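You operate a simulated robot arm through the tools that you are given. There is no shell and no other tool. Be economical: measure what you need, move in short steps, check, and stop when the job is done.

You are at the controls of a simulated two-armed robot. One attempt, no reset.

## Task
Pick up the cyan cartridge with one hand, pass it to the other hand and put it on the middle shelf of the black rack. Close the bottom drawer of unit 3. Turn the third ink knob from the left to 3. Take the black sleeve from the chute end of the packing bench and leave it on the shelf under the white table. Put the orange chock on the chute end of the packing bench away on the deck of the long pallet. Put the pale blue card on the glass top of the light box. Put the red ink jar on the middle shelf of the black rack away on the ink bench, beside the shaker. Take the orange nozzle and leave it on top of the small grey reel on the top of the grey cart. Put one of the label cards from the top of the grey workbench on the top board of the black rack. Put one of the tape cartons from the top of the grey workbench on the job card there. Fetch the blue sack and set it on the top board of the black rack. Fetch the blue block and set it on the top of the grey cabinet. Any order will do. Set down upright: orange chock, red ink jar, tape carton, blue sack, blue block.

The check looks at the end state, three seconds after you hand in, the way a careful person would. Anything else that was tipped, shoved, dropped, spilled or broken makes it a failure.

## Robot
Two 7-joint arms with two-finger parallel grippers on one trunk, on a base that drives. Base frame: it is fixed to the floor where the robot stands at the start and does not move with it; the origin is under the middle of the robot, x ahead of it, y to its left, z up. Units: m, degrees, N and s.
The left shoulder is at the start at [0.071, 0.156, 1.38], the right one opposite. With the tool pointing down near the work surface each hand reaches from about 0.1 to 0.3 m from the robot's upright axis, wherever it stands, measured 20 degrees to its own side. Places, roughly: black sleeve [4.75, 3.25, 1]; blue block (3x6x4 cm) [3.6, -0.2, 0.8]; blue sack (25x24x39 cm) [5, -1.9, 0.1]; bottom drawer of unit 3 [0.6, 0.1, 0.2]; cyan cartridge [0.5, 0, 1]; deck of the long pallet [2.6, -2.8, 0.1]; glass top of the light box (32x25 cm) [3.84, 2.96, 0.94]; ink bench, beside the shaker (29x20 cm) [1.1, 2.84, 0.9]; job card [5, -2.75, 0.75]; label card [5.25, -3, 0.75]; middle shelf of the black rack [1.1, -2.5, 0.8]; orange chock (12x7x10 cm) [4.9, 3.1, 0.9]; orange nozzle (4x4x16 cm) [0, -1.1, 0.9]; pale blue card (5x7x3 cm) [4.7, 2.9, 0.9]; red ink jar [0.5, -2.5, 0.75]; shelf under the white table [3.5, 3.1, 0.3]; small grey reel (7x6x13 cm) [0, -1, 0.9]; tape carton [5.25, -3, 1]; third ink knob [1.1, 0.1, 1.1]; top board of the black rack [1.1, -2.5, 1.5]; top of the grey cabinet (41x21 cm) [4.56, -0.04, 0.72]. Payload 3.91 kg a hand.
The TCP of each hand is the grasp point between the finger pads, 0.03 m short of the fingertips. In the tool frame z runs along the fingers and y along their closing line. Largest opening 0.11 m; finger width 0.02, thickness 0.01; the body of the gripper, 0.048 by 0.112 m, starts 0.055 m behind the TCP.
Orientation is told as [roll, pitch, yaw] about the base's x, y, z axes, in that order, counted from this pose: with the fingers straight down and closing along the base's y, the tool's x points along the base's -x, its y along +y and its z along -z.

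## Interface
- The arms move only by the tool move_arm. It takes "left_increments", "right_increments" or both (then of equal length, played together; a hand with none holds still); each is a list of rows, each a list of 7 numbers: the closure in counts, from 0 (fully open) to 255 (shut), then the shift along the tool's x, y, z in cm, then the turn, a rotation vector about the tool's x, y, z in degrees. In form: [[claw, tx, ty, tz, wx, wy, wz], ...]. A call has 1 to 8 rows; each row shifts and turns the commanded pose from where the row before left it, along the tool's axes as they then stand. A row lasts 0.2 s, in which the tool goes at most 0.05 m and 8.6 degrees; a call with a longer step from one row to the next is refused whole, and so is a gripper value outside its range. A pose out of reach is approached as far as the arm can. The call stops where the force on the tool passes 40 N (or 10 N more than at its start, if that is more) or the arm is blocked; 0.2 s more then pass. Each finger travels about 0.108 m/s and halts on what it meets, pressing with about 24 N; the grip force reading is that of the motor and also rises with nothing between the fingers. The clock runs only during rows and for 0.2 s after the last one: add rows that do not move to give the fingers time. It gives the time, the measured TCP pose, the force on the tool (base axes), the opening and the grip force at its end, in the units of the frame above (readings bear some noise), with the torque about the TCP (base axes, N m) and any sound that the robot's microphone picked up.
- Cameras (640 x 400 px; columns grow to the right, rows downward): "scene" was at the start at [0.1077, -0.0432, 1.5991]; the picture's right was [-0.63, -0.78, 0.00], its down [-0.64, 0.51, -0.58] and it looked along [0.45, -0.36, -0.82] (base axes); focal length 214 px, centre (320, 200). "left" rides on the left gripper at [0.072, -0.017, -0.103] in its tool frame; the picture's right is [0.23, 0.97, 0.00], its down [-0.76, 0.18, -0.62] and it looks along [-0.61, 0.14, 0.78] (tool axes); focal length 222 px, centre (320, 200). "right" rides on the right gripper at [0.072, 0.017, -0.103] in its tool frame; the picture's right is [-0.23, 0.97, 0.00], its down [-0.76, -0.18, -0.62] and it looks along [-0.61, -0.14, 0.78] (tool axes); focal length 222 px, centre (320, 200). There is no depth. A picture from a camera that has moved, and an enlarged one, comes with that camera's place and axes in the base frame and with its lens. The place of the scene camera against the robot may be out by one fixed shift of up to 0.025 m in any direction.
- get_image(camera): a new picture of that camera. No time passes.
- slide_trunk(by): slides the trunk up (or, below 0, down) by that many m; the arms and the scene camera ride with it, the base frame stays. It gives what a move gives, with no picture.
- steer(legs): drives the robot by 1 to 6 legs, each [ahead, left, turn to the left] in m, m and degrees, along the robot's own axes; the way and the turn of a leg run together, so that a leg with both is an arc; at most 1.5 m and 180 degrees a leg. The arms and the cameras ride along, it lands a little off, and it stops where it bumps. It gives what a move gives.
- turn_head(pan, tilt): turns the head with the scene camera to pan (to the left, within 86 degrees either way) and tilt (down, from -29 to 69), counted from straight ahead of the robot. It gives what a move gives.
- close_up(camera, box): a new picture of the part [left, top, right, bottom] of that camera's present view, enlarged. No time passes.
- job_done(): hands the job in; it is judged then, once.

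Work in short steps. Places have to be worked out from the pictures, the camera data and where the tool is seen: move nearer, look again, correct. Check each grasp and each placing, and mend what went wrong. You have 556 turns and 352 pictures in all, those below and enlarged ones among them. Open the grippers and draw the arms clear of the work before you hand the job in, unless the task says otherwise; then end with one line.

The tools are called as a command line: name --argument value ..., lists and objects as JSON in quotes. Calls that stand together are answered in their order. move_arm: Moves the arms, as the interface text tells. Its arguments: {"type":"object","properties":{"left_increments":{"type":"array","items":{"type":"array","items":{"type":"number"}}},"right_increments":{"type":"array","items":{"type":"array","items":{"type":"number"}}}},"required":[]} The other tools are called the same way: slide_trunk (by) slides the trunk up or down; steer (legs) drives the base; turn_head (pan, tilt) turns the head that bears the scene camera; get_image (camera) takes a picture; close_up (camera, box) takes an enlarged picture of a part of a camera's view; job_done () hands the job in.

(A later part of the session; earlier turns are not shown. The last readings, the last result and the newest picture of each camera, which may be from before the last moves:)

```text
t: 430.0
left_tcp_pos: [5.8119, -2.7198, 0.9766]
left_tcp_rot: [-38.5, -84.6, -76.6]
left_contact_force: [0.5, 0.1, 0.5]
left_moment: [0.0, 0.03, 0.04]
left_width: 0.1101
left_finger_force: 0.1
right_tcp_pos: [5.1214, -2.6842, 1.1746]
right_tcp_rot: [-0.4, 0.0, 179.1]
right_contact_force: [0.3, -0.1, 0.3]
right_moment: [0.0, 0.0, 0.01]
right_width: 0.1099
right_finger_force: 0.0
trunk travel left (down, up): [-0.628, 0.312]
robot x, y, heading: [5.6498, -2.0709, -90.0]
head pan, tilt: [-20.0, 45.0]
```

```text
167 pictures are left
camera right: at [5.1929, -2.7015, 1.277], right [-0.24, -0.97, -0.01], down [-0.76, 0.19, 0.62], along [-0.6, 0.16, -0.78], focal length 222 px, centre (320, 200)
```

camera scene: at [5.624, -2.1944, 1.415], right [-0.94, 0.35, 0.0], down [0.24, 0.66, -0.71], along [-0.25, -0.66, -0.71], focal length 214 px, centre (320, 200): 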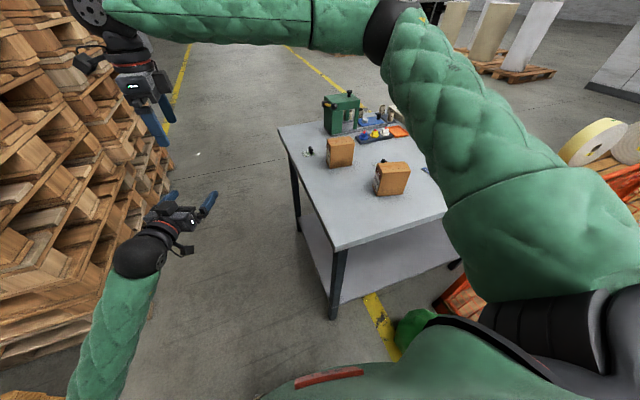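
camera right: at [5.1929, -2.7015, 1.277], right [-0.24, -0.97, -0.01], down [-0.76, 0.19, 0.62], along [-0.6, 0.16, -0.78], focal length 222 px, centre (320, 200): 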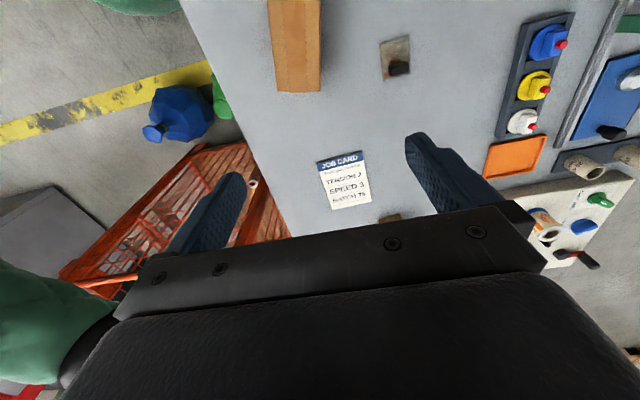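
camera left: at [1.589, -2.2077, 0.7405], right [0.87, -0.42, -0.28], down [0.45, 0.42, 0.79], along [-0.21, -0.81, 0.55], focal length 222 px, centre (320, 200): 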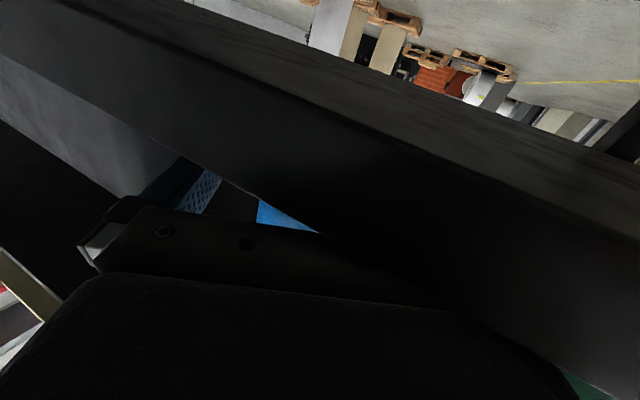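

move_arm --right_increments '[[0, 4.5, -0.5, 0, 0, 0, 0], [0, 4.5, -0.5, 0, 0, 0, 0], [0, 4.5, -0.5, 0, 0, 0, 0], [0, 1.5, -0.5, 0, 0, 0, 0]]'

get_image --camera "right"

get_image --camera "scene"

```text
t: 431.0
left_tcp_pos: [5.8121, -2.7174, 0.9764]
left_tcp_rot: [-38.7, -84.6, -76.4]
left_contact_force: [-0.3, 0.5, -0.1]
left_moment: [0.05, -0.02, -0.02]
left_width: 0.1099
left_finger_force: 0.0
right_tcp_pos: [5.2725, -2.6706, 1.1746]
right_tcp_rot: [-0.4, 0.1, 179.0]
right_contact_force: [-0.1, -0.6, 0.0]
right_moment: [0.01, 0.04, 0.0]
right_width: 0.1099
right_finger_force: 0.0
trunk travel left (down, up): [-0.628, 0.312]
robot x, y, heading: [5.649, -2.0694, -90.3]
head pan, tilt: [-20.0, 45.0]
```

```text
166 pictures are left
camera right: at [5.3434, -2.6879, 1.2769], right [-0.24, -0.97, -0.01], down [-0.76, 0.19, 0.62], along [-0.6, 0.16, -0.78], focal length 222 px, centre (320, 200)
```

right: 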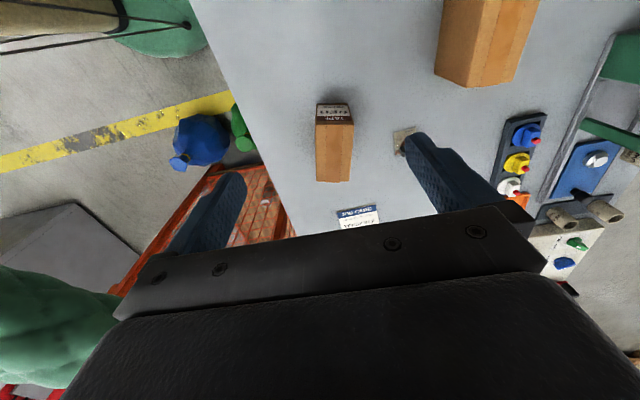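

```text
165 pictures are left
camera scene: at [5.6217, -2.1927, 1.4151], right [-0.94, 0.35, 0.0], down [0.25, 0.66, -0.71], along [-0.25, -0.66, -0.71], focal length 214 px, centre (320, 200)
```

scene: 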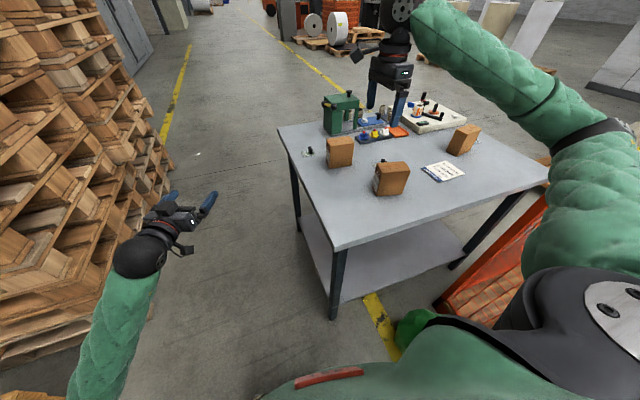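

Bench top is z≈0.82; near carton: centre ≈[5.17,-2.665], top ≈0.935, 6 cm wide along y. Move above it and check.

move_arm --right_increments '[[0, -4, -0.3, 0, 0, 0, 0], [0, -4, -0.3, 0, 0, 0, 0], [0, -2.2, 0, 3, 0, 0, 0], [0, 0, 0, 4, 0, 0, 0], [0, 0, 0, 4, 0, 0, 0], [0, 0, 0, 3, 0, 0, 0]]'

get_image --camera "right"

close_up --camera "scene" --box '[340, 100, 480, 220]'

```text
t: 432.4
left_tcp_pos: [5.8122, -2.7191, 0.9761]
left_tcp_rot: [-38.6, -84.7, -76.5]
left_contact_force: [-0.4, 0.2, 0.1]
left_moment: [0.0, -0.03, 0.05]
left_width: 0.1102
left_finger_force: 0.0
right_tcp_pos: [5.1723, -2.6635, 1.0349]
right_tcp_rot: [-0.4, 0.1, 179.0]
right_contact_force: [-0.7, -0.2, -1.1]
right_moment: [0.0, -0.03, 0.0]
right_width: 0.11
right_finger_force: 0.0
trunk travel left (down, up): [-0.628, 0.312]
robot x, y, heading: [5.6489, -2.0707, -90.3]
head pan, tilt: [-20.0, 45.0]
```

```text
164 pictures are left
camera right: at [5.2433, -2.6816, 1.1377], right [-0.24, -0.97, -0.01], down [-0.76, 0.19, 0.62], along [-0.6, 0.16, -0.78], focal length 222 px, centre (320, 200)
```

right: 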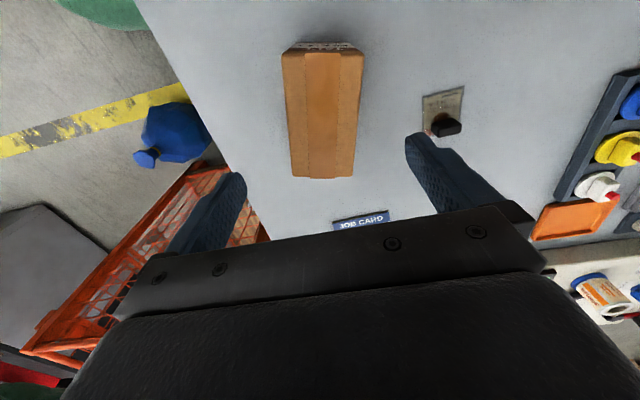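

```text
3.33 times, centred on (410, 160) of scene
camera zoom: at [5.6217, -2.1934, 1.4151], right [-0.94, 0.35, 0.0], down [0.25, 0.66, -0.71], along [-0.24, -0.66, -0.71], focal length 715 px, centre (20, 333)
```

zoom: 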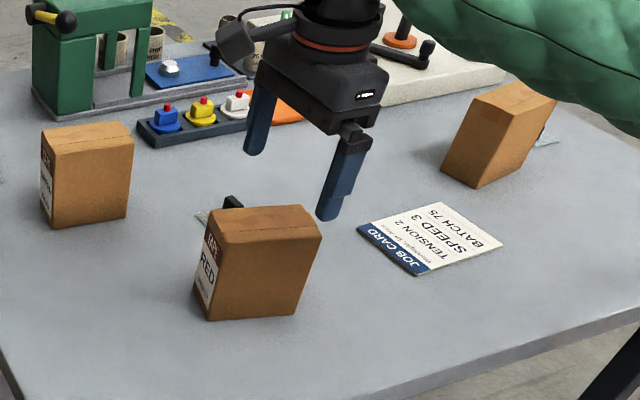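

Alignment is good (length along x is not critical). Descend and grip.

move_arm --right_increments '[[0, 0.4, 0.2, 4, 0, 0, 0], [0, 0, 0, 4, 0, 0, 0], [0, 0, 0, 3.5, 0, 0, 0], [0, 0, 0, 2.5, 0, 0, 0]]'

get_image --camera "right"

close_up --camera "scene" --box '[340, 100, 480, 220]'

```text
t: 433.4
left_tcp_pos: [5.8124, -2.7195, 0.9759]
left_tcp_rot: [-38.7, -84.5, -76.3]
left_contact_force: [0.5, -0.3, 0.7]
left_moment: [0.0, -0.01, -0.01]
left_width: 0.11
left_finger_force: 0.1
right_tcp_pos: [5.1767, -2.6645, 0.9052]
right_tcp_rot: [-0.1, 0.1, 179.0]
right_contact_force: [1.6, 1.8, 10.1]
right_moment: [-0.21, 0.31, -0.12]
right_width: 0.1099
right_finger_force: 0.1
trunk travel left (down, up): [-0.628, 0.312]
robot x, y, heading: [5.6509, -2.0656, -90.3]
head pan, tilt: [-20.0, 45.0]
stopped in row 4 (right hand): the force on the tool passed its limit at 44 N (the readings are from after the stop); the commanded pose is now the measured one
```

```text
162 pictures are left
camera right: at [5.2488, -2.6812, 1.0077], right [-0.24, -0.97, 0.0], down [-0.76, 0.19, 0.62], along [-0.6, 0.15, -0.78], focal length 222 px, centre (320, 200)
```

right: 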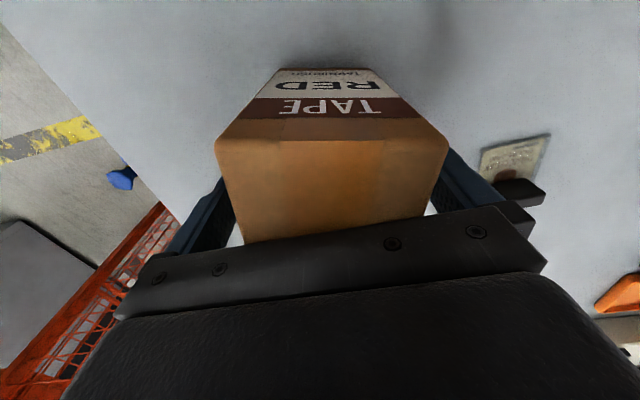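

```text
3.33 times, centred on (410, 160) of scene
camera zoom: at [5.6222, -2.1928, 1.4151], right [-0.94, 0.35, 0.0], down [0.25, 0.66, -0.71], along [-0.25, -0.66, -0.71], focal length 715 px, centre (20, 333)
```

zoom: 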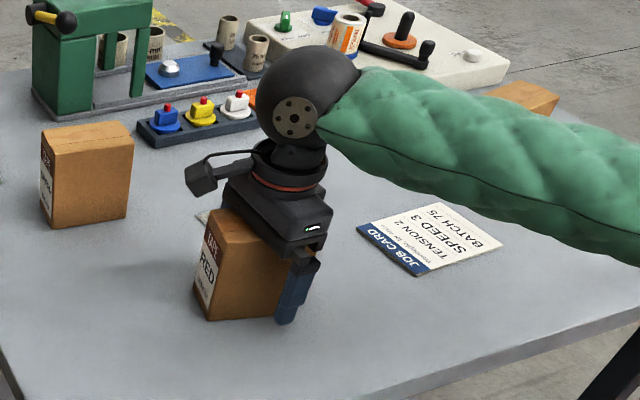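

The palm touched the carton's top (z≈0.96). Rise 1 cm and close.

move_arm --right_increments '[[0, 0, 0, -1.0, 0, 0, 0], [170, 0, 0, 0, 0, 0, 0], [170, 0, 0, 0, 0, 0, 0], [170, 0, 0, 0, 0, 0, 0]]'

move_arm --right_increments '[[190, 0, 0, -2, 0, 0, 0], [190, 0, 0, -4, 0, 0, 0], [190, 0, 0, -4, 0, 0, 0]]'

close_up --camera "scene" --box '[340, 80, 480, 220]'

```text
t: 434.4
left_tcp_pos: [5.812, -2.7186, 0.9754]
left_tcp_rot: [-38.7, -84.6, -76.4]
left_contact_force: [0.8, -0.1, 0.0]
left_moment: [0.02, -0.03, 0.03]
left_width: 0.1099
left_finger_force: 0.0
right_tcp_pos: [5.177, -2.665, 0.914]
right_tcp_rot: [-0.1, 0.1, 179.0]
right_contact_force: [-1.3, 0.1, 0.9]
right_moment: [-0.09, 0.07, -0.09]
right_width: 0.0592
right_finger_force: 24.3
trunk travel left (down, up): [-0.628, 0.312]
robot x, y, heading: [5.6518, -2.0637, -90.1]
head pan, tilt: [-20.0, 45.0]
```

```text
t: 435.2
left_tcp_pos: [5.8126, -2.7202, 0.9764]
left_tcp_rot: [-38.8, -84.5, -76.3]
left_contact_force: [-0.2, -0.7, 0.6]
left_moment: [-0.01, -0.02, 0.02]
left_width: 0.1101
left_finger_force: 0.1
right_tcp_pos: [5.1763, -2.6665, 1.0124]
right_tcp_rot: [-0.2, 0.2, 179.0]
right_contact_force: [0.6, 0.9, -3.3]
right_moment: [0.04, 0.01, 0.04]
right_width: 0.0581
right_finger_force: 23.5
trunk travel left (down, up): [-0.628, 0.312]
robot x, y, heading: [5.647, -2.067, -90.4]
head pan, tilt: [-20.0, 45.0]
```

```text
2.86 times, centred on (410, 150) of scene
camera zoom: at [5.6222, -2.1933, 1.415], right [-0.94, 0.35, 0.0], down [0.25, 0.66, -0.71], along [-0.25, -0.66, -0.71], focal length 613 px, centre (63, 343)
```

zoom: 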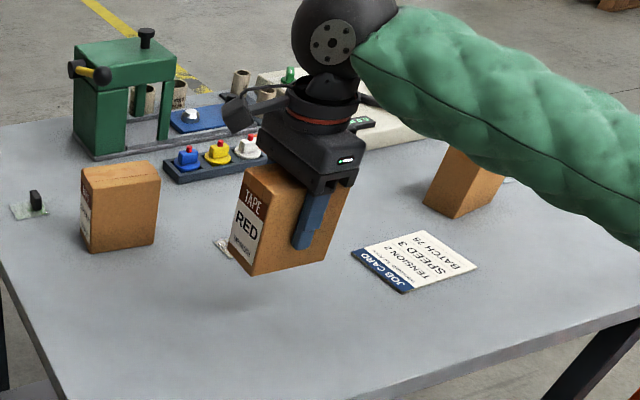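

Carry it over the job card (≈[4.883,-2.686]).

move_arm --right_increments '[[190, -4.2, 0.3, 0, 0, 0, 0], [190, -4.2, 0.3, 0, 0, 0, 0], [190, -4.2, 0.3, 0, 0, 0, 0], [190, -4.2, 0.3, 0, 0, 0, 0], [190, -4.2, 0.3, 0, 0, 0, 0], [190, -4.2, 0.3, 0, 0, 0, 0], [190, -4.1, 0.3, 0, 0, 0, 0]]'

get_image --camera "scene"

get_image --camera "right"

```text
t: 436.9
left_tcp_pos: [5.8105, -2.7195, 0.9755]
left_tcp_rot: [-38.1, -84.6, -76.9]
left_contact_force: [-1.1, -0.9, 0.5]
left_moment: [0.03, 0.01, -0.04]
left_width: 0.1098
left_finger_force: 0.1
right_tcp_pos: [4.88, -2.6814, 1.0119]
right_tcp_rot: [-0.1, 0.1, 179.1]
right_contact_force: [-0.3, -0.3, -3.5]
right_moment: [-0.01, -0.04, 0.0]
right_width: 0.0581
right_finger_force: 24.4
trunk travel left (down, up): [-0.628, 0.312]
robot x, y, heading: [5.651, -2.0669, -90.3]
head pan, tilt: [-20.0, 45.0]
```

```text
159 pictures are left
camera scene: at [5.6208, -2.1934, 1.415], right [-0.94, 0.35, 0.0], down [0.25, 0.66, -0.71], along [-0.24, -0.66, -0.71], focal length 214 px, centre (320, 200)
```

scene: 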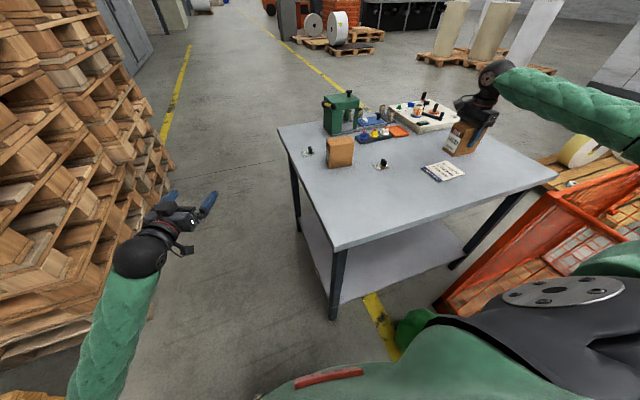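

```text
158 pictures are left
camera right: at [4.9515, -2.6983, 1.1139], right [-0.24, -0.97, 0.0], down [-0.76, 0.19, 0.62], along [-0.6, 0.15, -0.78], focal length 222 px, centre (320, 200)
```

right: 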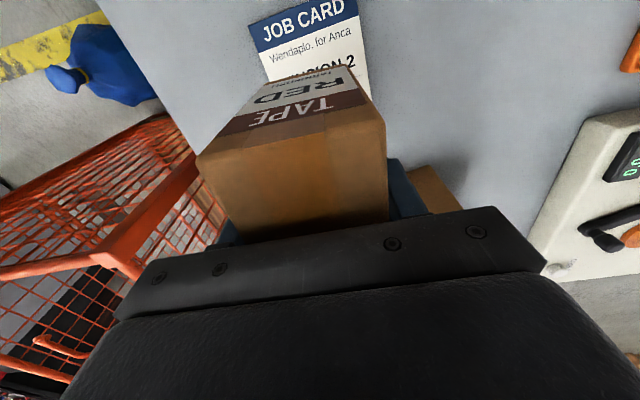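

Job card centre ≈[4.90,-2.685]. Shift 2 cm and lower.

move_arm --right_increments '[[190, 2, 0.2, 2, 0, 0, 0], [190, 0, 0, 3, 0, 0, 0], [190, 0, 0, 2.5, 0, 0, 0], [190, 0, 0, 0.8, 0, 0, 0], [190, 0, 0, 0.7, 0, 0, 0], [190, 0, 0, 0.6, 0, 0, 0]]'

close_up --camera "scene" --box '[370, 100, 510, 200]'

```text
t: 438.2
left_tcp_pos: [5.8111, -2.7192, 0.9751]
left_tcp_rot: [-38.8, -84.6, -76.3]
left_contact_force: [-0.3, 0.5, -0.4]
left_moment: [-0.01, 0.01, 0.03]
left_width: 0.11
left_finger_force: 0.1
right_tcp_pos: [4.9033, -2.6823, 0.9195]
right_tcp_rot: [0.0, 0.0, 179.0]
right_contact_force: [-1.2, 0.5, 3.4]
right_moment: [-0.05, -0.04, -0.03]
right_width: 0.0582
right_finger_force: 24.0
trunk travel left (down, up): [-0.628, 0.312]
robot x, y, heading: [5.6525, -2.0677, -90.5]
head pan, tilt: [-20.0, 45.0]
```

```text
4.00 times, centred on (440, 150) of scene
camera zoom: at [5.6221, -2.1927, 1.4153], right [-0.94, 0.35, 0.0], down [0.25, 0.66, -0.71], along [-0.25, -0.66, -0.71], focal length 858 px, centre (-160, 400)
```

zoom: 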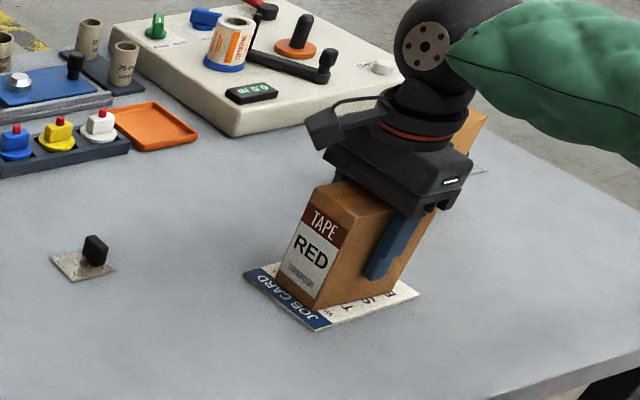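

It sits on the job card. Release and rise.

move_arm --right_increments '[[110, 0, 0, 0, 0, 0, 0], [60, 0, 0, 0, 0, 0, 0], [0, 0, 0, 0, 0, 0, 0], [0, 0, 0, -4, 0, 0, 0], [0, 0, 0, -4.5, 0, 0, 0], [0, 0, 0, -4.5, 0, 0, 0]]'

get_image --camera "right"

close_up --camera "scene" --box '[290, 70, 510, 210]'

```text
t: 439.6
left_tcp_pos: [5.8127, -2.7183, 0.9762]
left_tcp_rot: [-38.8, -84.5, -76.0]
left_contact_force: [-0.1, -0.2, 0.6]
left_moment: [-0.01, 0.01, -0.02]
left_width: 0.1101
left_finger_force: 0.0
right_tcp_pos: [4.9046, -2.6827, 1.0501]
right_tcp_rot: [-0.2, 0.2, 179.0]
right_contact_force: [0.2, 0.9, 0.3]
right_moment: [-0.01, -0.02, 0.01]
right_width: 0.11
right_finger_force: 0.0
trunk travel left (down, up): [-0.628, 0.312]
robot x, y, heading: [5.6504, -2.068, -90.4]
head pan, tilt: [-20.0, 45.0]
```

```text
156 pictures are left
camera right: at [4.9756, -2.7003, 1.1517], right [-0.24, -0.97, 0.0], down [-0.76, 0.19, 0.62], along [-0.6, 0.15, -0.78], focal length 222 px, centre (320, 200)
```

right: 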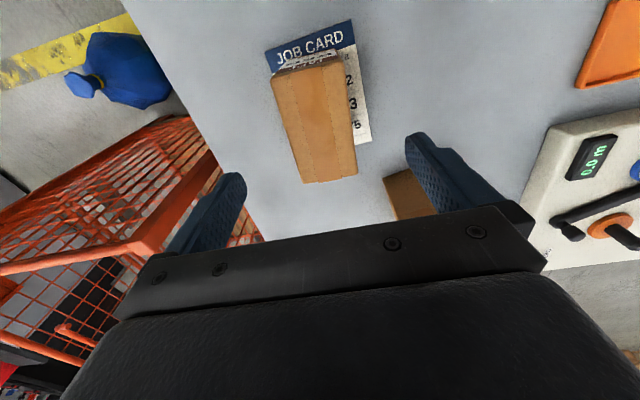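

```text
2.86 times, centred on (400, 140) of scene
camera zoom: at [5.6225, -2.1929, 1.4151], right [-0.94, 0.35, 0.0], down [0.25, 0.66, -0.71], along [-0.25, -0.66, -0.71], focal length 613 px, centre (91, 371)
```

zoom: 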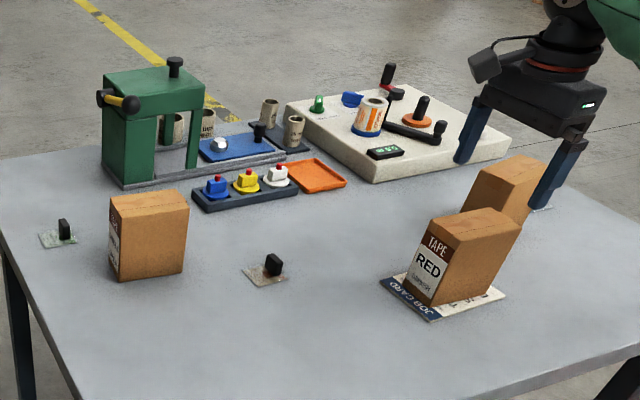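

Carton is on the job card. Now the free label card at ≈[5.105,-2.81] with the right hand.

move_arm --right_increments '[[0, 3.6, 2.4, -1, 0, 0, 0], [0, 3.6, 2.4, 0, 0, 0, 0], [0, 3.6, 2.4, 0, 0, 0, 0], [0, 3.6, 2.4, 0, 0, 0, 0], [0, 3.6, 2.4, 0, 0, 0, 0], [0, 2.5, 1, 0, 0, 0, 0]]'

get_image --camera "right"

```text
t: 441.1
left_tcp_pos: [5.8126, -2.7199, 0.9748]
left_tcp_rot: [-38.8, -84.5, -76.3]
left_contact_force: [1.2, 0.3, 0.1]
left_moment: [0.01, -0.02, 0.01]
left_width: 0.1099
left_finger_force: 0.1
right_tcp_pos: [5.1074, -2.8165, 1.0573]
right_tcp_rot: [0.0, 0.0, 178.9]
right_contact_force: [-0.6, -0.2, 1.2]
right_moment: [-0.02, 0.01, -0.02]
right_width: 0.1099
right_finger_force: 0.0
trunk travel left (down, up): [-0.628, 0.312]
robot x, y, heading: [5.6522, -2.0706, -90.2]
head pan, tilt: [-20.0, 45.0]
```

```text
154 pictures are left
camera right: at [5.1792, -2.833, 1.1597], right [-0.24, -0.97, 0.0], down [-0.76, 0.19, 0.62], along [-0.6, 0.15, -0.78], focal length 222 px, centre (320, 200)
```

right: 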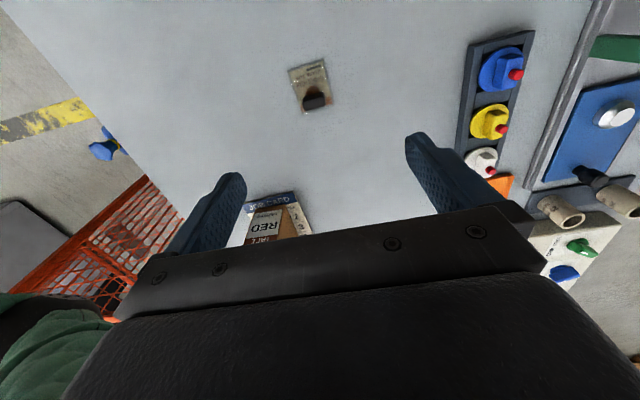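

move_arm --right_increments '[[110, -0.6, -1.2, 4, 0, 0, 0], [110, 0, 0, 4, 0, 0, 0], [110, 0, 0, 4, 0, 0, 0], [110, 0, 0, 3, 0, 0, 0]]'

get_image --camera "right"

```text
t: 442.1
left_tcp_pos: [5.8125, -2.7192, 0.9757]
left_tcp_rot: [-38.7, -84.6, -76.4]
left_contact_force: [-1.0, 0.7, 0.7]
left_moment: [-0.01, 0.0, 0.0]
left_width: 0.1099
left_finger_force: 0.0
right_tcp_pos: [5.1019, -2.8041, 0.9061]
right_tcp_rot: [0.0, 0.0, 178.9]
right_contact_force: [-0.7, 0.3, 1.2]
right_moment: [0.0, 0.0, -0.02]
right_width: 0.0625
right_finger_force: 0.0
trunk travel left (down, up): [-0.628, 0.312]
robot x, y, heading: [5.6501, -2.0721, -90.1]
head pan, tilt: [-20.0, 45.0]
```

```text
153 pictures are left
camera right: at [5.1737, -2.8199, 1.0078], right [-0.24, -0.97, 0.0], down [-0.76, 0.19, 0.62], along [-0.6, 0.15, -0.78], focal length 222 px, centre (320, 200)
```

right: 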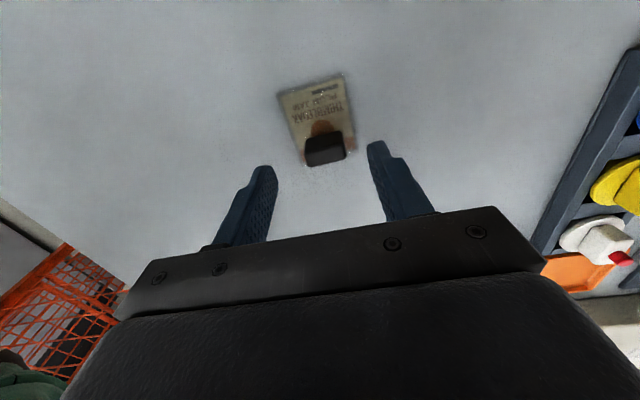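

move_arm --right_increments '[[110, 0.4, 0.2, 1.5, 0, 0, 0], [110, 0, 0, 0.9, 0, 0, 0]]'

get_image --camera "right"

```text
t: 442.6
left_tcp_pos: [5.8121, -2.7189, 0.9767]
left_tcp_rot: [-38.7, -84.7, -76.3]
left_contact_force: [0.4, 0.2, 0.3]
left_moment: [0.03, -0.02, 0.01]
left_width: 0.1103
left_finger_force: 0.1
right_tcp_pos: [5.1047, -2.805, 0.8822]
right_tcp_rot: [-0.2, 0.0, 179.0]
right_contact_force: [-0.1, 0.1, 0.5]
right_moment: [-0.02, 0.02, 0.01]
right_width: 0.0626
right_finger_force: 0.0
trunk travel left (down, up): [-0.628, 0.312]
robot x, y, heading: [5.6488, -2.0656, -90.2]
head pan, tilt: [-20.0, 45.0]
```

```text
152 pictures are left
camera right: at [5.1767, -2.822, 0.9846], right [-0.24, -0.97, 0.0], down [-0.76, 0.19, 0.62], along [-0.6, 0.15, -0.78], focal length 222 px, centre (320, 200)
```

right: 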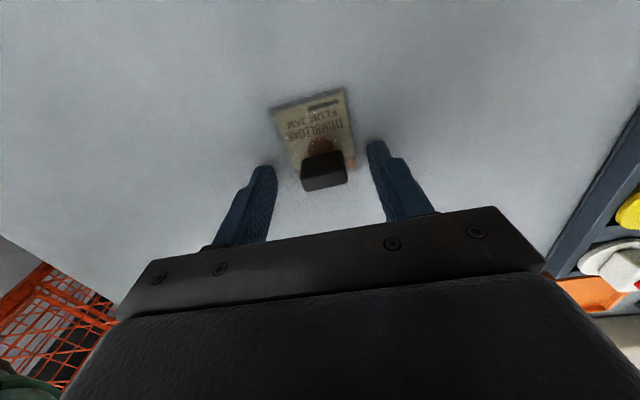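

move_arm --right_increments '[[230, 0, 0, 0, 0, 0, 0], [230, 0, 0, 0, 0, 0, 0], [230, 0, 0, 0, 0, 0, 0]]'

move_arm --right_increments '[[230, 0, 0, -2, 0, 0, 0], [230, 0, 0, -4, 0, 0, 0]]'

get_image --camera "right"

```text
t: 443.4
left_tcp_pos: [5.8124, -2.7197, 0.9769]
left_tcp_rot: [-38.7, -84.6, -76.4]
left_contact_force: [-0.4, 0.1, -0.2]
left_moment: [0.0, -0.03, 0.03]
left_width: 0.1099
left_finger_force: 0.0
right_tcp_pos: [5.1053, -2.8056, 0.8822]
right_tcp_rot: [-0.1, 0.2, 179.1]
right_contact_force: [-0.8, 0.2, -0.2]
right_moment: [-0.01, -0.01, 0.0]
right_width: 0.0447
right_finger_force: 24.3
trunk travel left (down, up): [-0.628, 0.312]
robot x, y, heading: [5.6532, -2.0661, -90.5]
head pan, tilt: [-20.0, 45.0]
```

```text
t: 444.1
left_tcp_pos: [5.8124, -2.7198, 0.9749]
left_tcp_rot: [-39.0, -84.6, -76.1]
left_contact_force: [0.8, 0.0, -0.3]
left_moment: [0.01, -0.02, 0.0]
left_width: 0.11
left_finger_force: 0.2
right_tcp_pos: [5.1051, -2.8038, 0.9441]
right_tcp_rot: [0.0, 0.1, 179.1]
right_contact_force: [0.0, 0.6, 0.5]
right_moment: [-0.01, 0.01, 0.03]
right_width: 0.0449
right_finger_force: 24.5
trunk travel left (down, up): [-0.628, 0.312]
robot x, y, heading: [5.6484, -2.0705, -90.2]
head pan, tilt: [-20.0, 45.0]
```

```text
151 pictures are left
camera right: at [5.1774, -2.8207, 1.0469], right [-0.24, -0.97, 0.0], down [-0.76, 0.19, 0.62], along [-0.6, 0.15, -0.78], focal length 222 px, centre (320, 200)
```

right: 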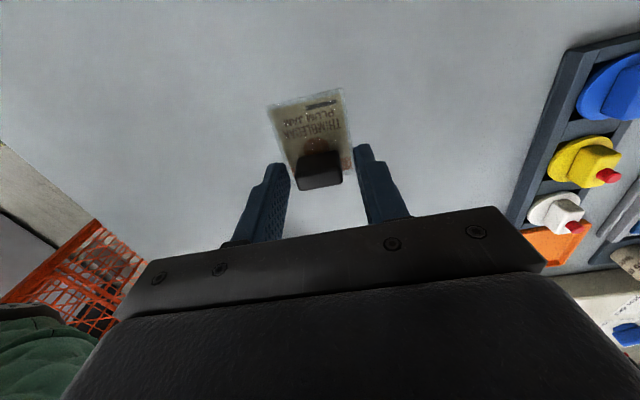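

Label card is held by the right hand. Raise it, pull in, and turn the left tool downward.

move_arm --right_increments '[[230, 2, -2, -4, 0, 0, 0], [230, 2, -2, -4, 0, 0, 0], [230, 2, -2, -4, 0, 0, 0], [230, 2, -2, -4, 0, 0, 0], [230, 2, -2, -4, 0, 0, 0], [230, 2, -2, -4, 0, 0, 0], [230, 2, -2, -4, 0, 0, 0], [230, 2, -2, -4, 0, 0, 0]]' --left_increments '[[0, 0, 0, 0, 0, 8.5, 0], [0, 0, 0, 0, 0, 8.5, 0], [0, 0, 0, 0, 0, 8.5, 0], [0, 0, 0, 0, 0, 8.5, 0], [0, 0, 0, 0, 0, 8.5, 0], [0, 0, 0, 0, 0, 8.5, 0], [0, 0, 0, 0, 0, 8.5, 0], [0, 0, 0, 0, 0, 8.5, 0]]'

move_arm --left_increments '[[0, 0, 0, -3, 0, 8.5, 0], [0, 0, 0, -3, 0, 8, 0], [0, 0, 0, -4, 0, 0, 0], [0, 0, 0, -4, 0, 0, 0]]'

steer --legs '[[-0.87, 0, 0], [0, -0.85, 0]]'

turn_head --pan 15 --tilt 50

get_image --camera "scene"

```text
t: 445.9
left_tcp_pos: [5.8137, -2.7183, 0.9757]
left_tcp_rot: [-3.6, -17.6, -113.9]
left_contact_force: [0.1, -0.5, -0.9]
left_moment: [-0.01, -0.01, 0.01]
left_width: 0.11
left_finger_force: 0.1
right_tcp_pos: [5.2674, -2.6459, 1.2647]
right_tcp_rot: [-0.2, 0.1, 179.1]
right_contact_force: [-0.2, 0.8, 0.0]
right_moment: [-0.02, 0.01, 0.0]
right_width: 0.0447
right_finger_force: 23.9
trunk travel left (down, up): [-0.628, 0.312]
robot x, y, heading: [5.6528, -2.0668, -90.0]
head pan, tilt: [-20.0, 45.0]
```

```text
t: 446.9
left_tcp_pos: [5.8278, -2.7086, 1.1152]
left_tcp_rot: [-3.4, -1.2, -114.9]
left_contact_force: [-0.1, -0.2, -0.3]
left_moment: [-0.02, -0.03, -0.03]
left_width: 0.11
left_finger_force: 0.0
right_tcp_pos: [5.2658, -2.6475, 1.2634]
right_tcp_rot: [-0.1, 0.0, 178.9]
right_contact_force: [-0.1, 0.8, -0.6]
right_moment: [0.0, -0.04, 0.03]
right_width: 0.0447
right_finger_force: 24.0
trunk travel left (down, up): [-0.628, 0.312]
robot x, y, heading: [5.6499, -2.0703, -90.3]
head pan, tilt: [-20.0, 45.0]
```

```text
t: 455.6
left_tcp_pos: [4.9704, -1.8492, 1.1172]
left_tcp_rot: [-3.4, -1.3, -114.8]
left_contact_force: [-0.4, 0.4, 0.1]
left_moment: [0.0, 0.0, 0.0]
left_width: 0.1101
left_finger_force: 0.0
right_tcp_pos: [4.4078, -1.787, 1.2638]
right_tcp_rot: [-0.1, 0.1, 179.1]
right_contact_force: [-0.4, 0.2, -0.5]
right_moment: [0.03, 0.02, 0.02]
right_width: 0.045
right_finger_force: 23.9
trunk travel left (down, up): [-0.628, 0.312]
robot x, y, heading: [4.789, -1.2098, -90.1]
head pan, tilt: [-20.0, 45.0]
```

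```text
t: 456.6
left_tcp_pos: [4.9701, -1.8495, 1.1162]
left_tcp_rot: [-3.4, -1.1, -114.7]
left_contact_force: [-0.1, 0.7, -1.3]
left_moment: [-0.02, -0.03, -0.01]
left_width: 0.1102
left_finger_force: 0.0
right_tcp_pos: [4.4074, -1.7872, 1.2645]
right_tcp_rot: [-0.1, 0.1, 179.1]
right_contact_force: [0.0, 0.1, -0.3]
right_moment: [-0.01, 0.05, -0.01]
right_width: 0.0446
right_finger_force: 24.5
trunk travel left (down, up): [-0.628, 0.312]
robot x, y, heading: [4.7915, -1.2074, -90.3]
head pan, tilt: [15.0, 50.0]
```

```text
150 pictures are left
camera scene: at [4.8108, -1.3308, 1.4082], right [-0.97, -0.25, 0.0], down [-0.19, 0.74, -0.64], along [0.16, -0.62, -0.77], focal length 214 px, centre (320, 200)
```

scene: 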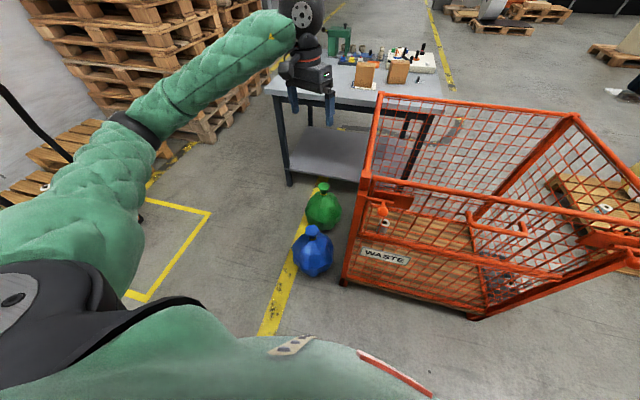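

Pull the right hand back from the cage and center the left over the blue sack's neck (≈[5.012,-1.926]).

move_arm --left_increments '[[0, -1.3, 1.8, 2, 0, 0, 0], [0, -1.3, 1.8, 2, 0, 0, 0], [0, -1.3, 1.8, 2, 0, 0, 0], [0, -1.3, 1.6, 2, 0, 0, 0]]' --right_increments '[[230, 0, -4, -2, 0, 0, 0], [230, 0, -4, -2, 0, 0, 0], [230, 0, -4, -2, 0, 0, 0], [230, 0, -4, -2, 0, 0, 0]]'

get_image --camera "left"

```text
t: 457.6
left_tcp_pos: [5.0076, -1.9238, 1.0348]
left_tcp_rot: [-3.4, -1.3, -114.6]
left_contact_force: [0.0, 0.4, -0.3]
left_moment: [-0.01, 0.02, -0.01]
left_width: 0.1098
left_finger_force: 0.1
right_tcp_pos: [4.4131, -1.627, 1.3476]
right_tcp_rot: [-0.1, 0.0, 179.1]
right_contact_force: [0.3, 0.8, 0.4]
right_moment: [0.0, 0.02, -0.02]
right_width: 0.0448
right_finger_force: 24.2
trunk travel left (down, up): [-0.628, 0.312]
robot x, y, heading: [4.7929, -1.2091, -90.1]
head pan, tilt: [15.0, 50.0]
```

```text
149 pictures are left
camera left: at [5.0286, -1.8511, 1.1365], right [0.98, -0.2, -0.06], down [-0.12, -0.77, 0.63], along [-0.18, -0.61, -0.78], focal length 222 px, centre (320, 200)
```

left: 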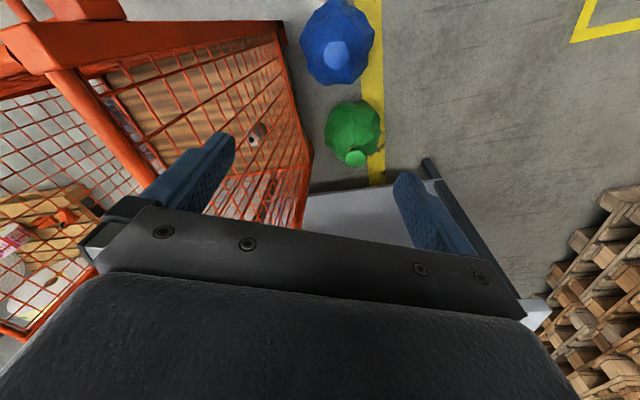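

Neck confirmed at [5.014,-1.930]. Lower the trunk.

slide_trunk --by -0.4

get_image --camera "left"

get_image --camera "scene"

```text
t: 461.4
left_tcp_pos: [5.0056, -1.9241, 0.6335]
left_tcp_rot: [-3.4, -1.2, -114.8]
left_contact_force: [-0.2, -0.4, 0.2]
left_moment: [-0.03, 0.01, 0.01]
left_width: 0.11
left_finger_force: 0.2
right_tcp_pos: [4.41, -1.6282, 0.9475]
right_tcp_rot: [-0.1, 0.1, 179.1]
right_contact_force: [0.3, 0.8, -0.5]
right_moment: [0.02, 0.03, -0.02]
right_width: 0.0447
right_finger_force: 24.1
trunk travel left (down, up): [-0.228, 0.712]
robot x, y, heading: [4.7892, -1.212, -90.3]
head pan, tilt: [15.0, 50.0]
```

```text
148 pictures are left
camera left: at [5.0273, -1.8518, 0.7365], right [0.98, -0.2, -0.06], down [-0.12, -0.77, 0.63], along [-0.18, -0.61, -0.78], focal length 222 px, centre (320, 200)
```

left: 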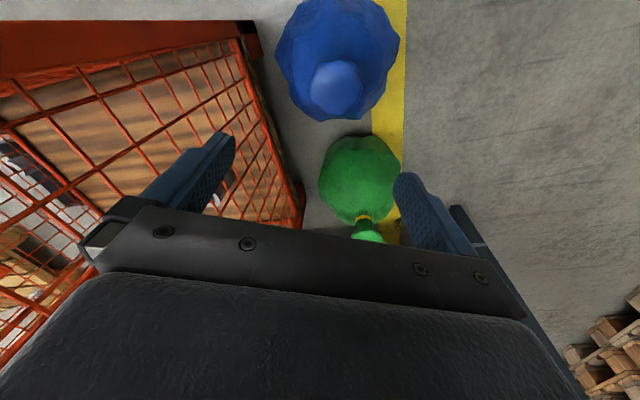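

```text
147 pictures are left
camera scene: at [4.8111, -1.3305, 1.0082], right [-0.97, -0.26, 0.0], down [-0.2, 0.74, -0.64], along [0.16, -0.62, -0.77], focal length 214 px, centre (320, 200)
```

scene: 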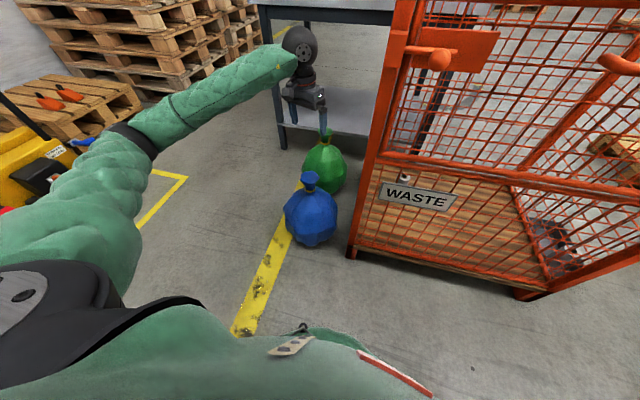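

move_arm --left_increments '[[0, -0.2, 0.8, 4, 0, 0, 0], [0, 0, 0, 4, 0, 0, 0], [0, 0, 0, 4, 0, 0, 0], [0, 0, 0, 4, 0, 0, 0], [0, 0, 0, 4, 0, 0, 0]]'

get_image --camera "left"

get_image --camera "scene"

```text
t: 462.6
left_tcp_pos: [4.9999, -1.9307, 0.4348]
left_tcp_rot: [-3.5, -1.4, -114.6]
left_contact_force: [0.5, 0.1, 0.2]
left_moment: [0.0, -0.01, 0.02]
left_width: 0.1101
left_finger_force: 0.1
right_tcp_pos: [4.4105, -1.6285, 0.9461]
right_tcp_rot: [-0.1, 0.1, 179.1]
right_contact_force: [0.2, -0.4, 0.2]
right_moment: [-0.01, -0.01, -0.01]
right_width: 0.0446
right_finger_force: 23.9
trunk travel left (down, up): [-0.228, 0.712]
robot x, y, heading: [4.7919, -1.2103, -90.5]
head pan, tilt: [15.0, 50.0]
```

```text
146 pictures are left
camera left: at [5.0218, -1.8578, 0.5361], right [0.98, -0.2, -0.06], down [-0.12, -0.77, 0.63], along [-0.18, -0.61, -0.78], focal length 222 px, centre (320, 200)
```

left: 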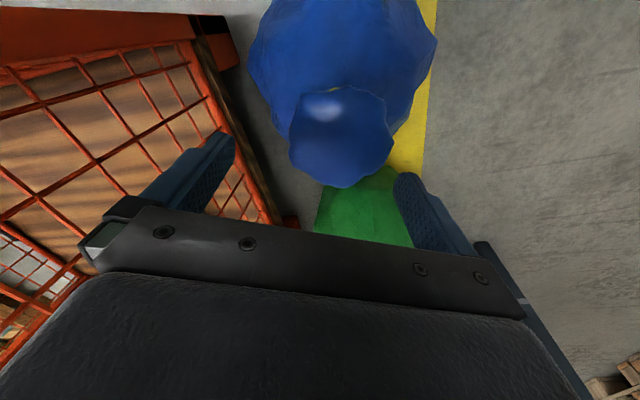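

```text
145 pictures are left
camera scene: at [4.8111, -1.3306, 1.0082], right [-0.97, -0.26, 0.0], down [-0.2, 0.74, -0.64], along [0.16, -0.62, -0.77], focal length 214 px, centre (320, 200)
```

scene: 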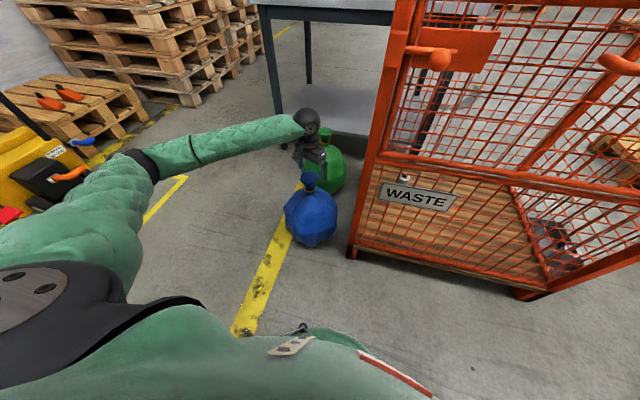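

move_arm --left_increments '[[0, 1.9, 1.3, 1, 0, 0, 0], [0, 0, 0, 3, 0, 0, 0]]'

get_image --camera "left"

```text
t: 463.2
left_tcp_pos: [5.0141, -1.918, 0.3929]
left_tcp_rot: [-3.4, -1.3, -114.8]
left_contact_force: [-0.8, -0.4, 0.3]
left_moment: [0.0, 0.02, -0.01]
left_width: 0.1099
left_finger_force: 0.1
right_tcp_pos: [4.4112, -1.6279, 0.9463]
right_tcp_rot: [-0.1, 0.1, 179.0]
right_contact_force: [0.4, 0.1, 0.0]
right_moment: [-0.02, 0.03, -0.02]
right_width: 0.0446
right_finger_force: 24.0
trunk travel left (down, up): [-0.228, 0.712]
robot x, y, heading: [4.7941, -1.2105, -89.8]
head pan, tilt: [15.0, 50.0]
```

```text
144 pictures are left
camera left: at [5.0363, -1.8452, 0.4945], right [0.98, -0.2, -0.06], down [-0.12, -0.77, 0.63], along [-0.18, -0.61, -0.78], focal length 222 px, centre (320, 200)
```

left: 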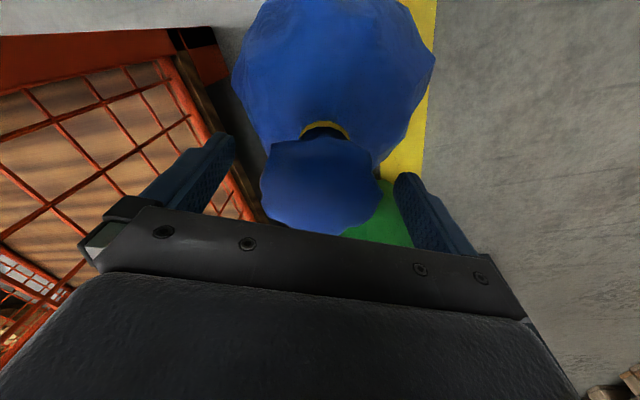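

move_arm --left_increments '[[0, 0.1, 0.3, 2, 0, 0, 0], [0, 0.1, 0, 2, 0, 0, 0]]'

get_image --camera "left"

close_up --camera "scene" --box '[260, 90, 380, 260]'

```text
t: 463.8
left_tcp_pos: [5.0143, -1.9165, 0.3515]
left_tcp_rot: [-3.3, -1.4, -114.7]
left_contact_force: [0.2, -0.6, 0.2]
left_moment: [0.0, -0.02, -0.02]
left_width: 0.11
left_finger_force: 0.1
right_tcp_pos: [4.4108, -1.628, 0.9465]
right_tcp_rot: [-0.2, 0.1, 179.1]
right_contact_force: [-0.7, 0.4, -0.2]
right_moment: [0.0, -0.03, -0.01]
right_width: 0.0449
right_finger_force: 23.9
trunk travel left (down, up): [-0.228, 0.712]
robot x, y, heading: [4.7914, -1.21, -90.4]
head pan, tilt: [15.0, 50.0]
```

```text
143 pictures are left
camera left: at [5.0369, -1.8444, 0.4536], right [0.98, -0.2, -0.06], down [-0.12, -0.77, 0.63], along [-0.17, -0.61, -0.78], focal length 222 px, centre (320, 200)
```

left: 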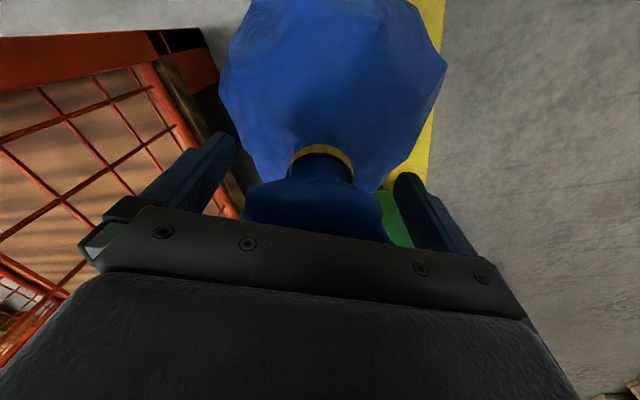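

```text
2.35 times, centred on (320, 175) of scene
camera zoom: at [4.8112, -1.3306, 1.0082], right [-0.97, -0.26, 0.0], down [-0.2, 0.74, -0.64], along [0.16, -0.62, -0.77], focal length 505 px, centre (320, 259)
```

zoom: 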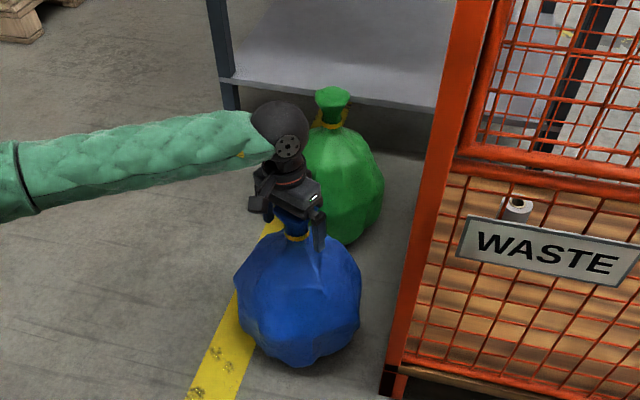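

Neck is between the fingers. Close and test-lift.

move_arm --left_increments '[[230, 0, 0, 0, 0, 0, 0], [230, 0, 0, 0, 0, 0, 0], [230, 0, 0, 0, 0, 0, 0], [230, 0, 0, 0, 0, 0, 0], [230, 0, 0, 0, 0, 0, 0]]'

move_arm --left_increments '[[230, 0, 0, -1.5, 0, 0, 0], [230, 0, 0, -2, 0, 0, 0], [230, 0, 0, -3, 0, 0, 0]]'

get_image --camera "left"

close_up --camera "scene" --box '[260, 90, 380, 260]'

```text
t: 465.0
left_tcp_pos: [5.0149, -1.9173, 0.3504]
left_tcp_rot: [-3.4, -1.2, -114.7]
left_contact_force: [-1.4, 1.1, 0.1]
left_moment: [0.07, 0.14, 0.01]
left_width: 0.0661
left_finger_force: 24.8
right_tcp_pos: [4.412, -1.6282, 0.9478]
right_tcp_rot: [-0.1, 0.2, 179.1]
right_contact_force: [0.6, 0.4, 0.3]
right_moment: [-0.03, -0.01, -0.03]
right_width: 0.0447
right_finger_force: 23.8
trunk travel left (down, up): [-0.228, 0.712]
robot x, y, heading: [4.7884, -1.2076, -90.5]
head pan, tilt: [15.0, 50.0]
```

```text
t: 465.8
left_tcp_pos: [5.0221, -1.9184, 0.4158]
left_tcp_rot: [-3.4, -1.2, -114.9]
left_contact_force: [0.2, -0.4, -9.3]
left_moment: [0.09, -0.02, 0.0]
left_width: 0.0665
left_finger_force: 23.8
right_tcp_pos: [4.4114, -1.6282, 0.9459]
right_tcp_rot: [-0.3, 0.1, 179.1]
right_contact_force: [-0.8, 0.6, -0.9]
right_moment: [-0.02, -0.01, 0.02]
right_width: 0.0449
right_finger_force: 23.7
trunk travel left (down, up): [-0.228, 0.712]
robot x, y, heading: [4.7932, -1.2083, -90.4]
head pan, tilt: [15.0, 50.0]
```

```text
141 pictures are left
camera left: at [5.0443, -1.8464, 0.5188], right [0.98, -0.2, -0.06], down [-0.12, -0.77, 0.63], along [-0.17, -0.61, -0.78], focal length 222 px, centre (320, 200)
```

left: 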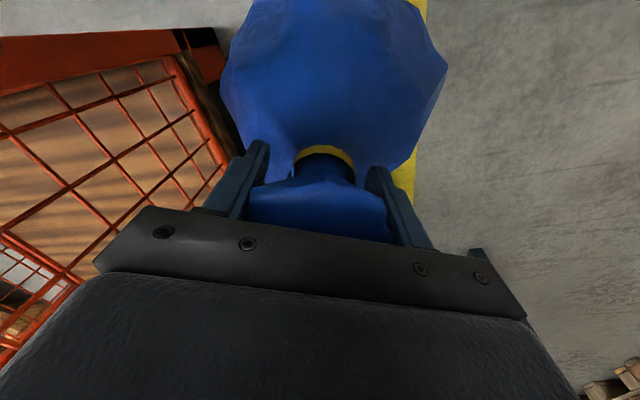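

```text
2.35 times, centred on (320, 175) of scene
camera zoom: at [4.8111, -1.3309, 1.0081], right [-0.97, -0.26, 0.0], down [-0.2, 0.74, -0.64], along [0.16, -0.62, -0.77], focal length 505 px, centre (320, 259)
```

zoom: 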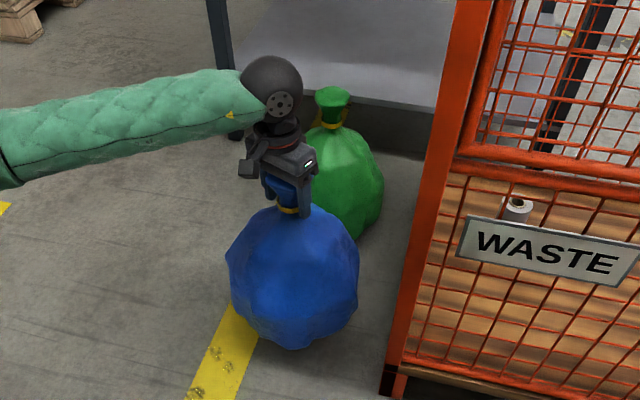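

Sack lifted (~1 kg). Continue lifting and raise the trunk.

move_arm --left_increments '[[230, 0, 0.3, -4.5, 0, 0, 0], [230, 0, 0.3, -4.5, 0, 0, 0], [230, 0, 0.3, -4.5, 0, 0, 0], [230, 0, 0.3, -4.5, 0, 0, 0], [230, 0, 0.3, -4.5, 0, 0, 0], [230, 0, 0.3, -4.5, 0, 0, 0], [230, 0, 0.3, -4.5, 0, 0, 0], [230, 0, 0.3, -4.5, 0, 0, 0]]'

slide_trunk --by 0.4

slide_trunk --by 0.3

get_image --camera "scene"

```text
t: 467.6
left_tcp_pos: [5.0638, -1.93, 0.7734]
left_tcp_rot: [-3.4, -1.2, -114.9]
left_contact_force: [-0.2, -0.4, -9.0]
left_moment: [0.14, 0.0, -0.02]
left_width: 0.0657
left_finger_force: 23.2
right_tcp_pos: [4.4115, -1.6284, 0.9469]
right_tcp_rot: [-0.2, 0.1, 179.1]
right_contact_force: [-0.2, 0.1, 0.1]
right_moment: [0.03, -0.02, -0.02]
right_width: 0.0447
right_finger_force: 24.3
trunk travel left (down, up): [-0.228, 0.712]
robot x, y, heading: [4.7916, -1.2059, -90.2]
head pan, tilt: [15.0, 50.0]
```

```text
t: 471.4
left_tcp_pos: [5.0649, -1.93, 1.1732]
left_tcp_rot: [-3.3, -1.2, -114.8]
left_contact_force: [0.1, 0.3, -9.9]
left_moment: [0.14, -0.01, 0.03]
left_width: 0.0662
left_finger_force: 24.0
right_tcp_pos: [4.4107, -1.6291, 1.3458]
right_tcp_rot: [-0.2, 0.2, 179.0]
right_contact_force: [0.0, 0.0, 0.2]
right_moment: [0.0, 0.03, -0.02]
right_width: 0.0449
right_finger_force: 23.9
trunk travel left (down, up): [-0.628, 0.312]
robot x, y, heading: [4.7895, -1.2096, -90.3]
head pan, tilt: [15.0, 50.0]
```

```text
t: 474.4
left_tcp_pos: [5.064, -1.9315, 1.4736]
left_tcp_rot: [-3.4, -1.2, -114.8]
left_contact_force: [0.5, 1.1, -8.4]
left_moment: [0.11, -0.02, 0.01]
left_width: 0.0657
left_finger_force: 24.0
right_tcp_pos: [4.4104, -1.6292, 1.6462]
right_tcp_rot: [-0.2, 0.1, 179.1]
right_contact_force: [0.3, -0.4, -0.6]
right_moment: [0.02, -0.01, -0.01]
right_width: 0.0447
right_finger_force: 24.2
trunk travel left (down, up): [-0.928, 0.012]
robot x, y, heading: [4.7885, -1.2068, -90.2]
head pan, tilt: [15.0, 50.0]
```

```text
139 pictures are left
camera scene: at [4.8113, -1.3318, 1.708], right [-0.97, -0.26, 0.0], down [-0.2, 0.74, -0.64], along [0.16, -0.62, -0.77], focal length 214 px, centre (320, 200)
```

scene: 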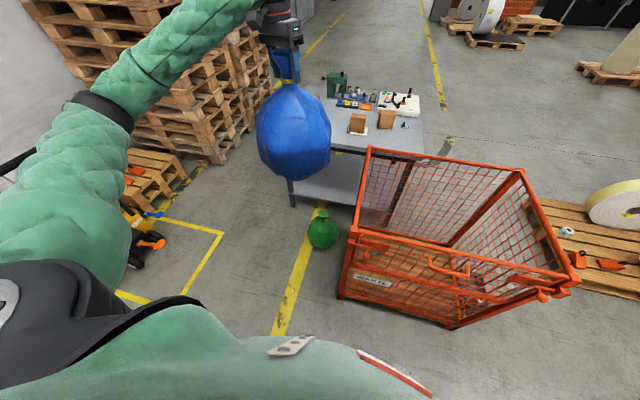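

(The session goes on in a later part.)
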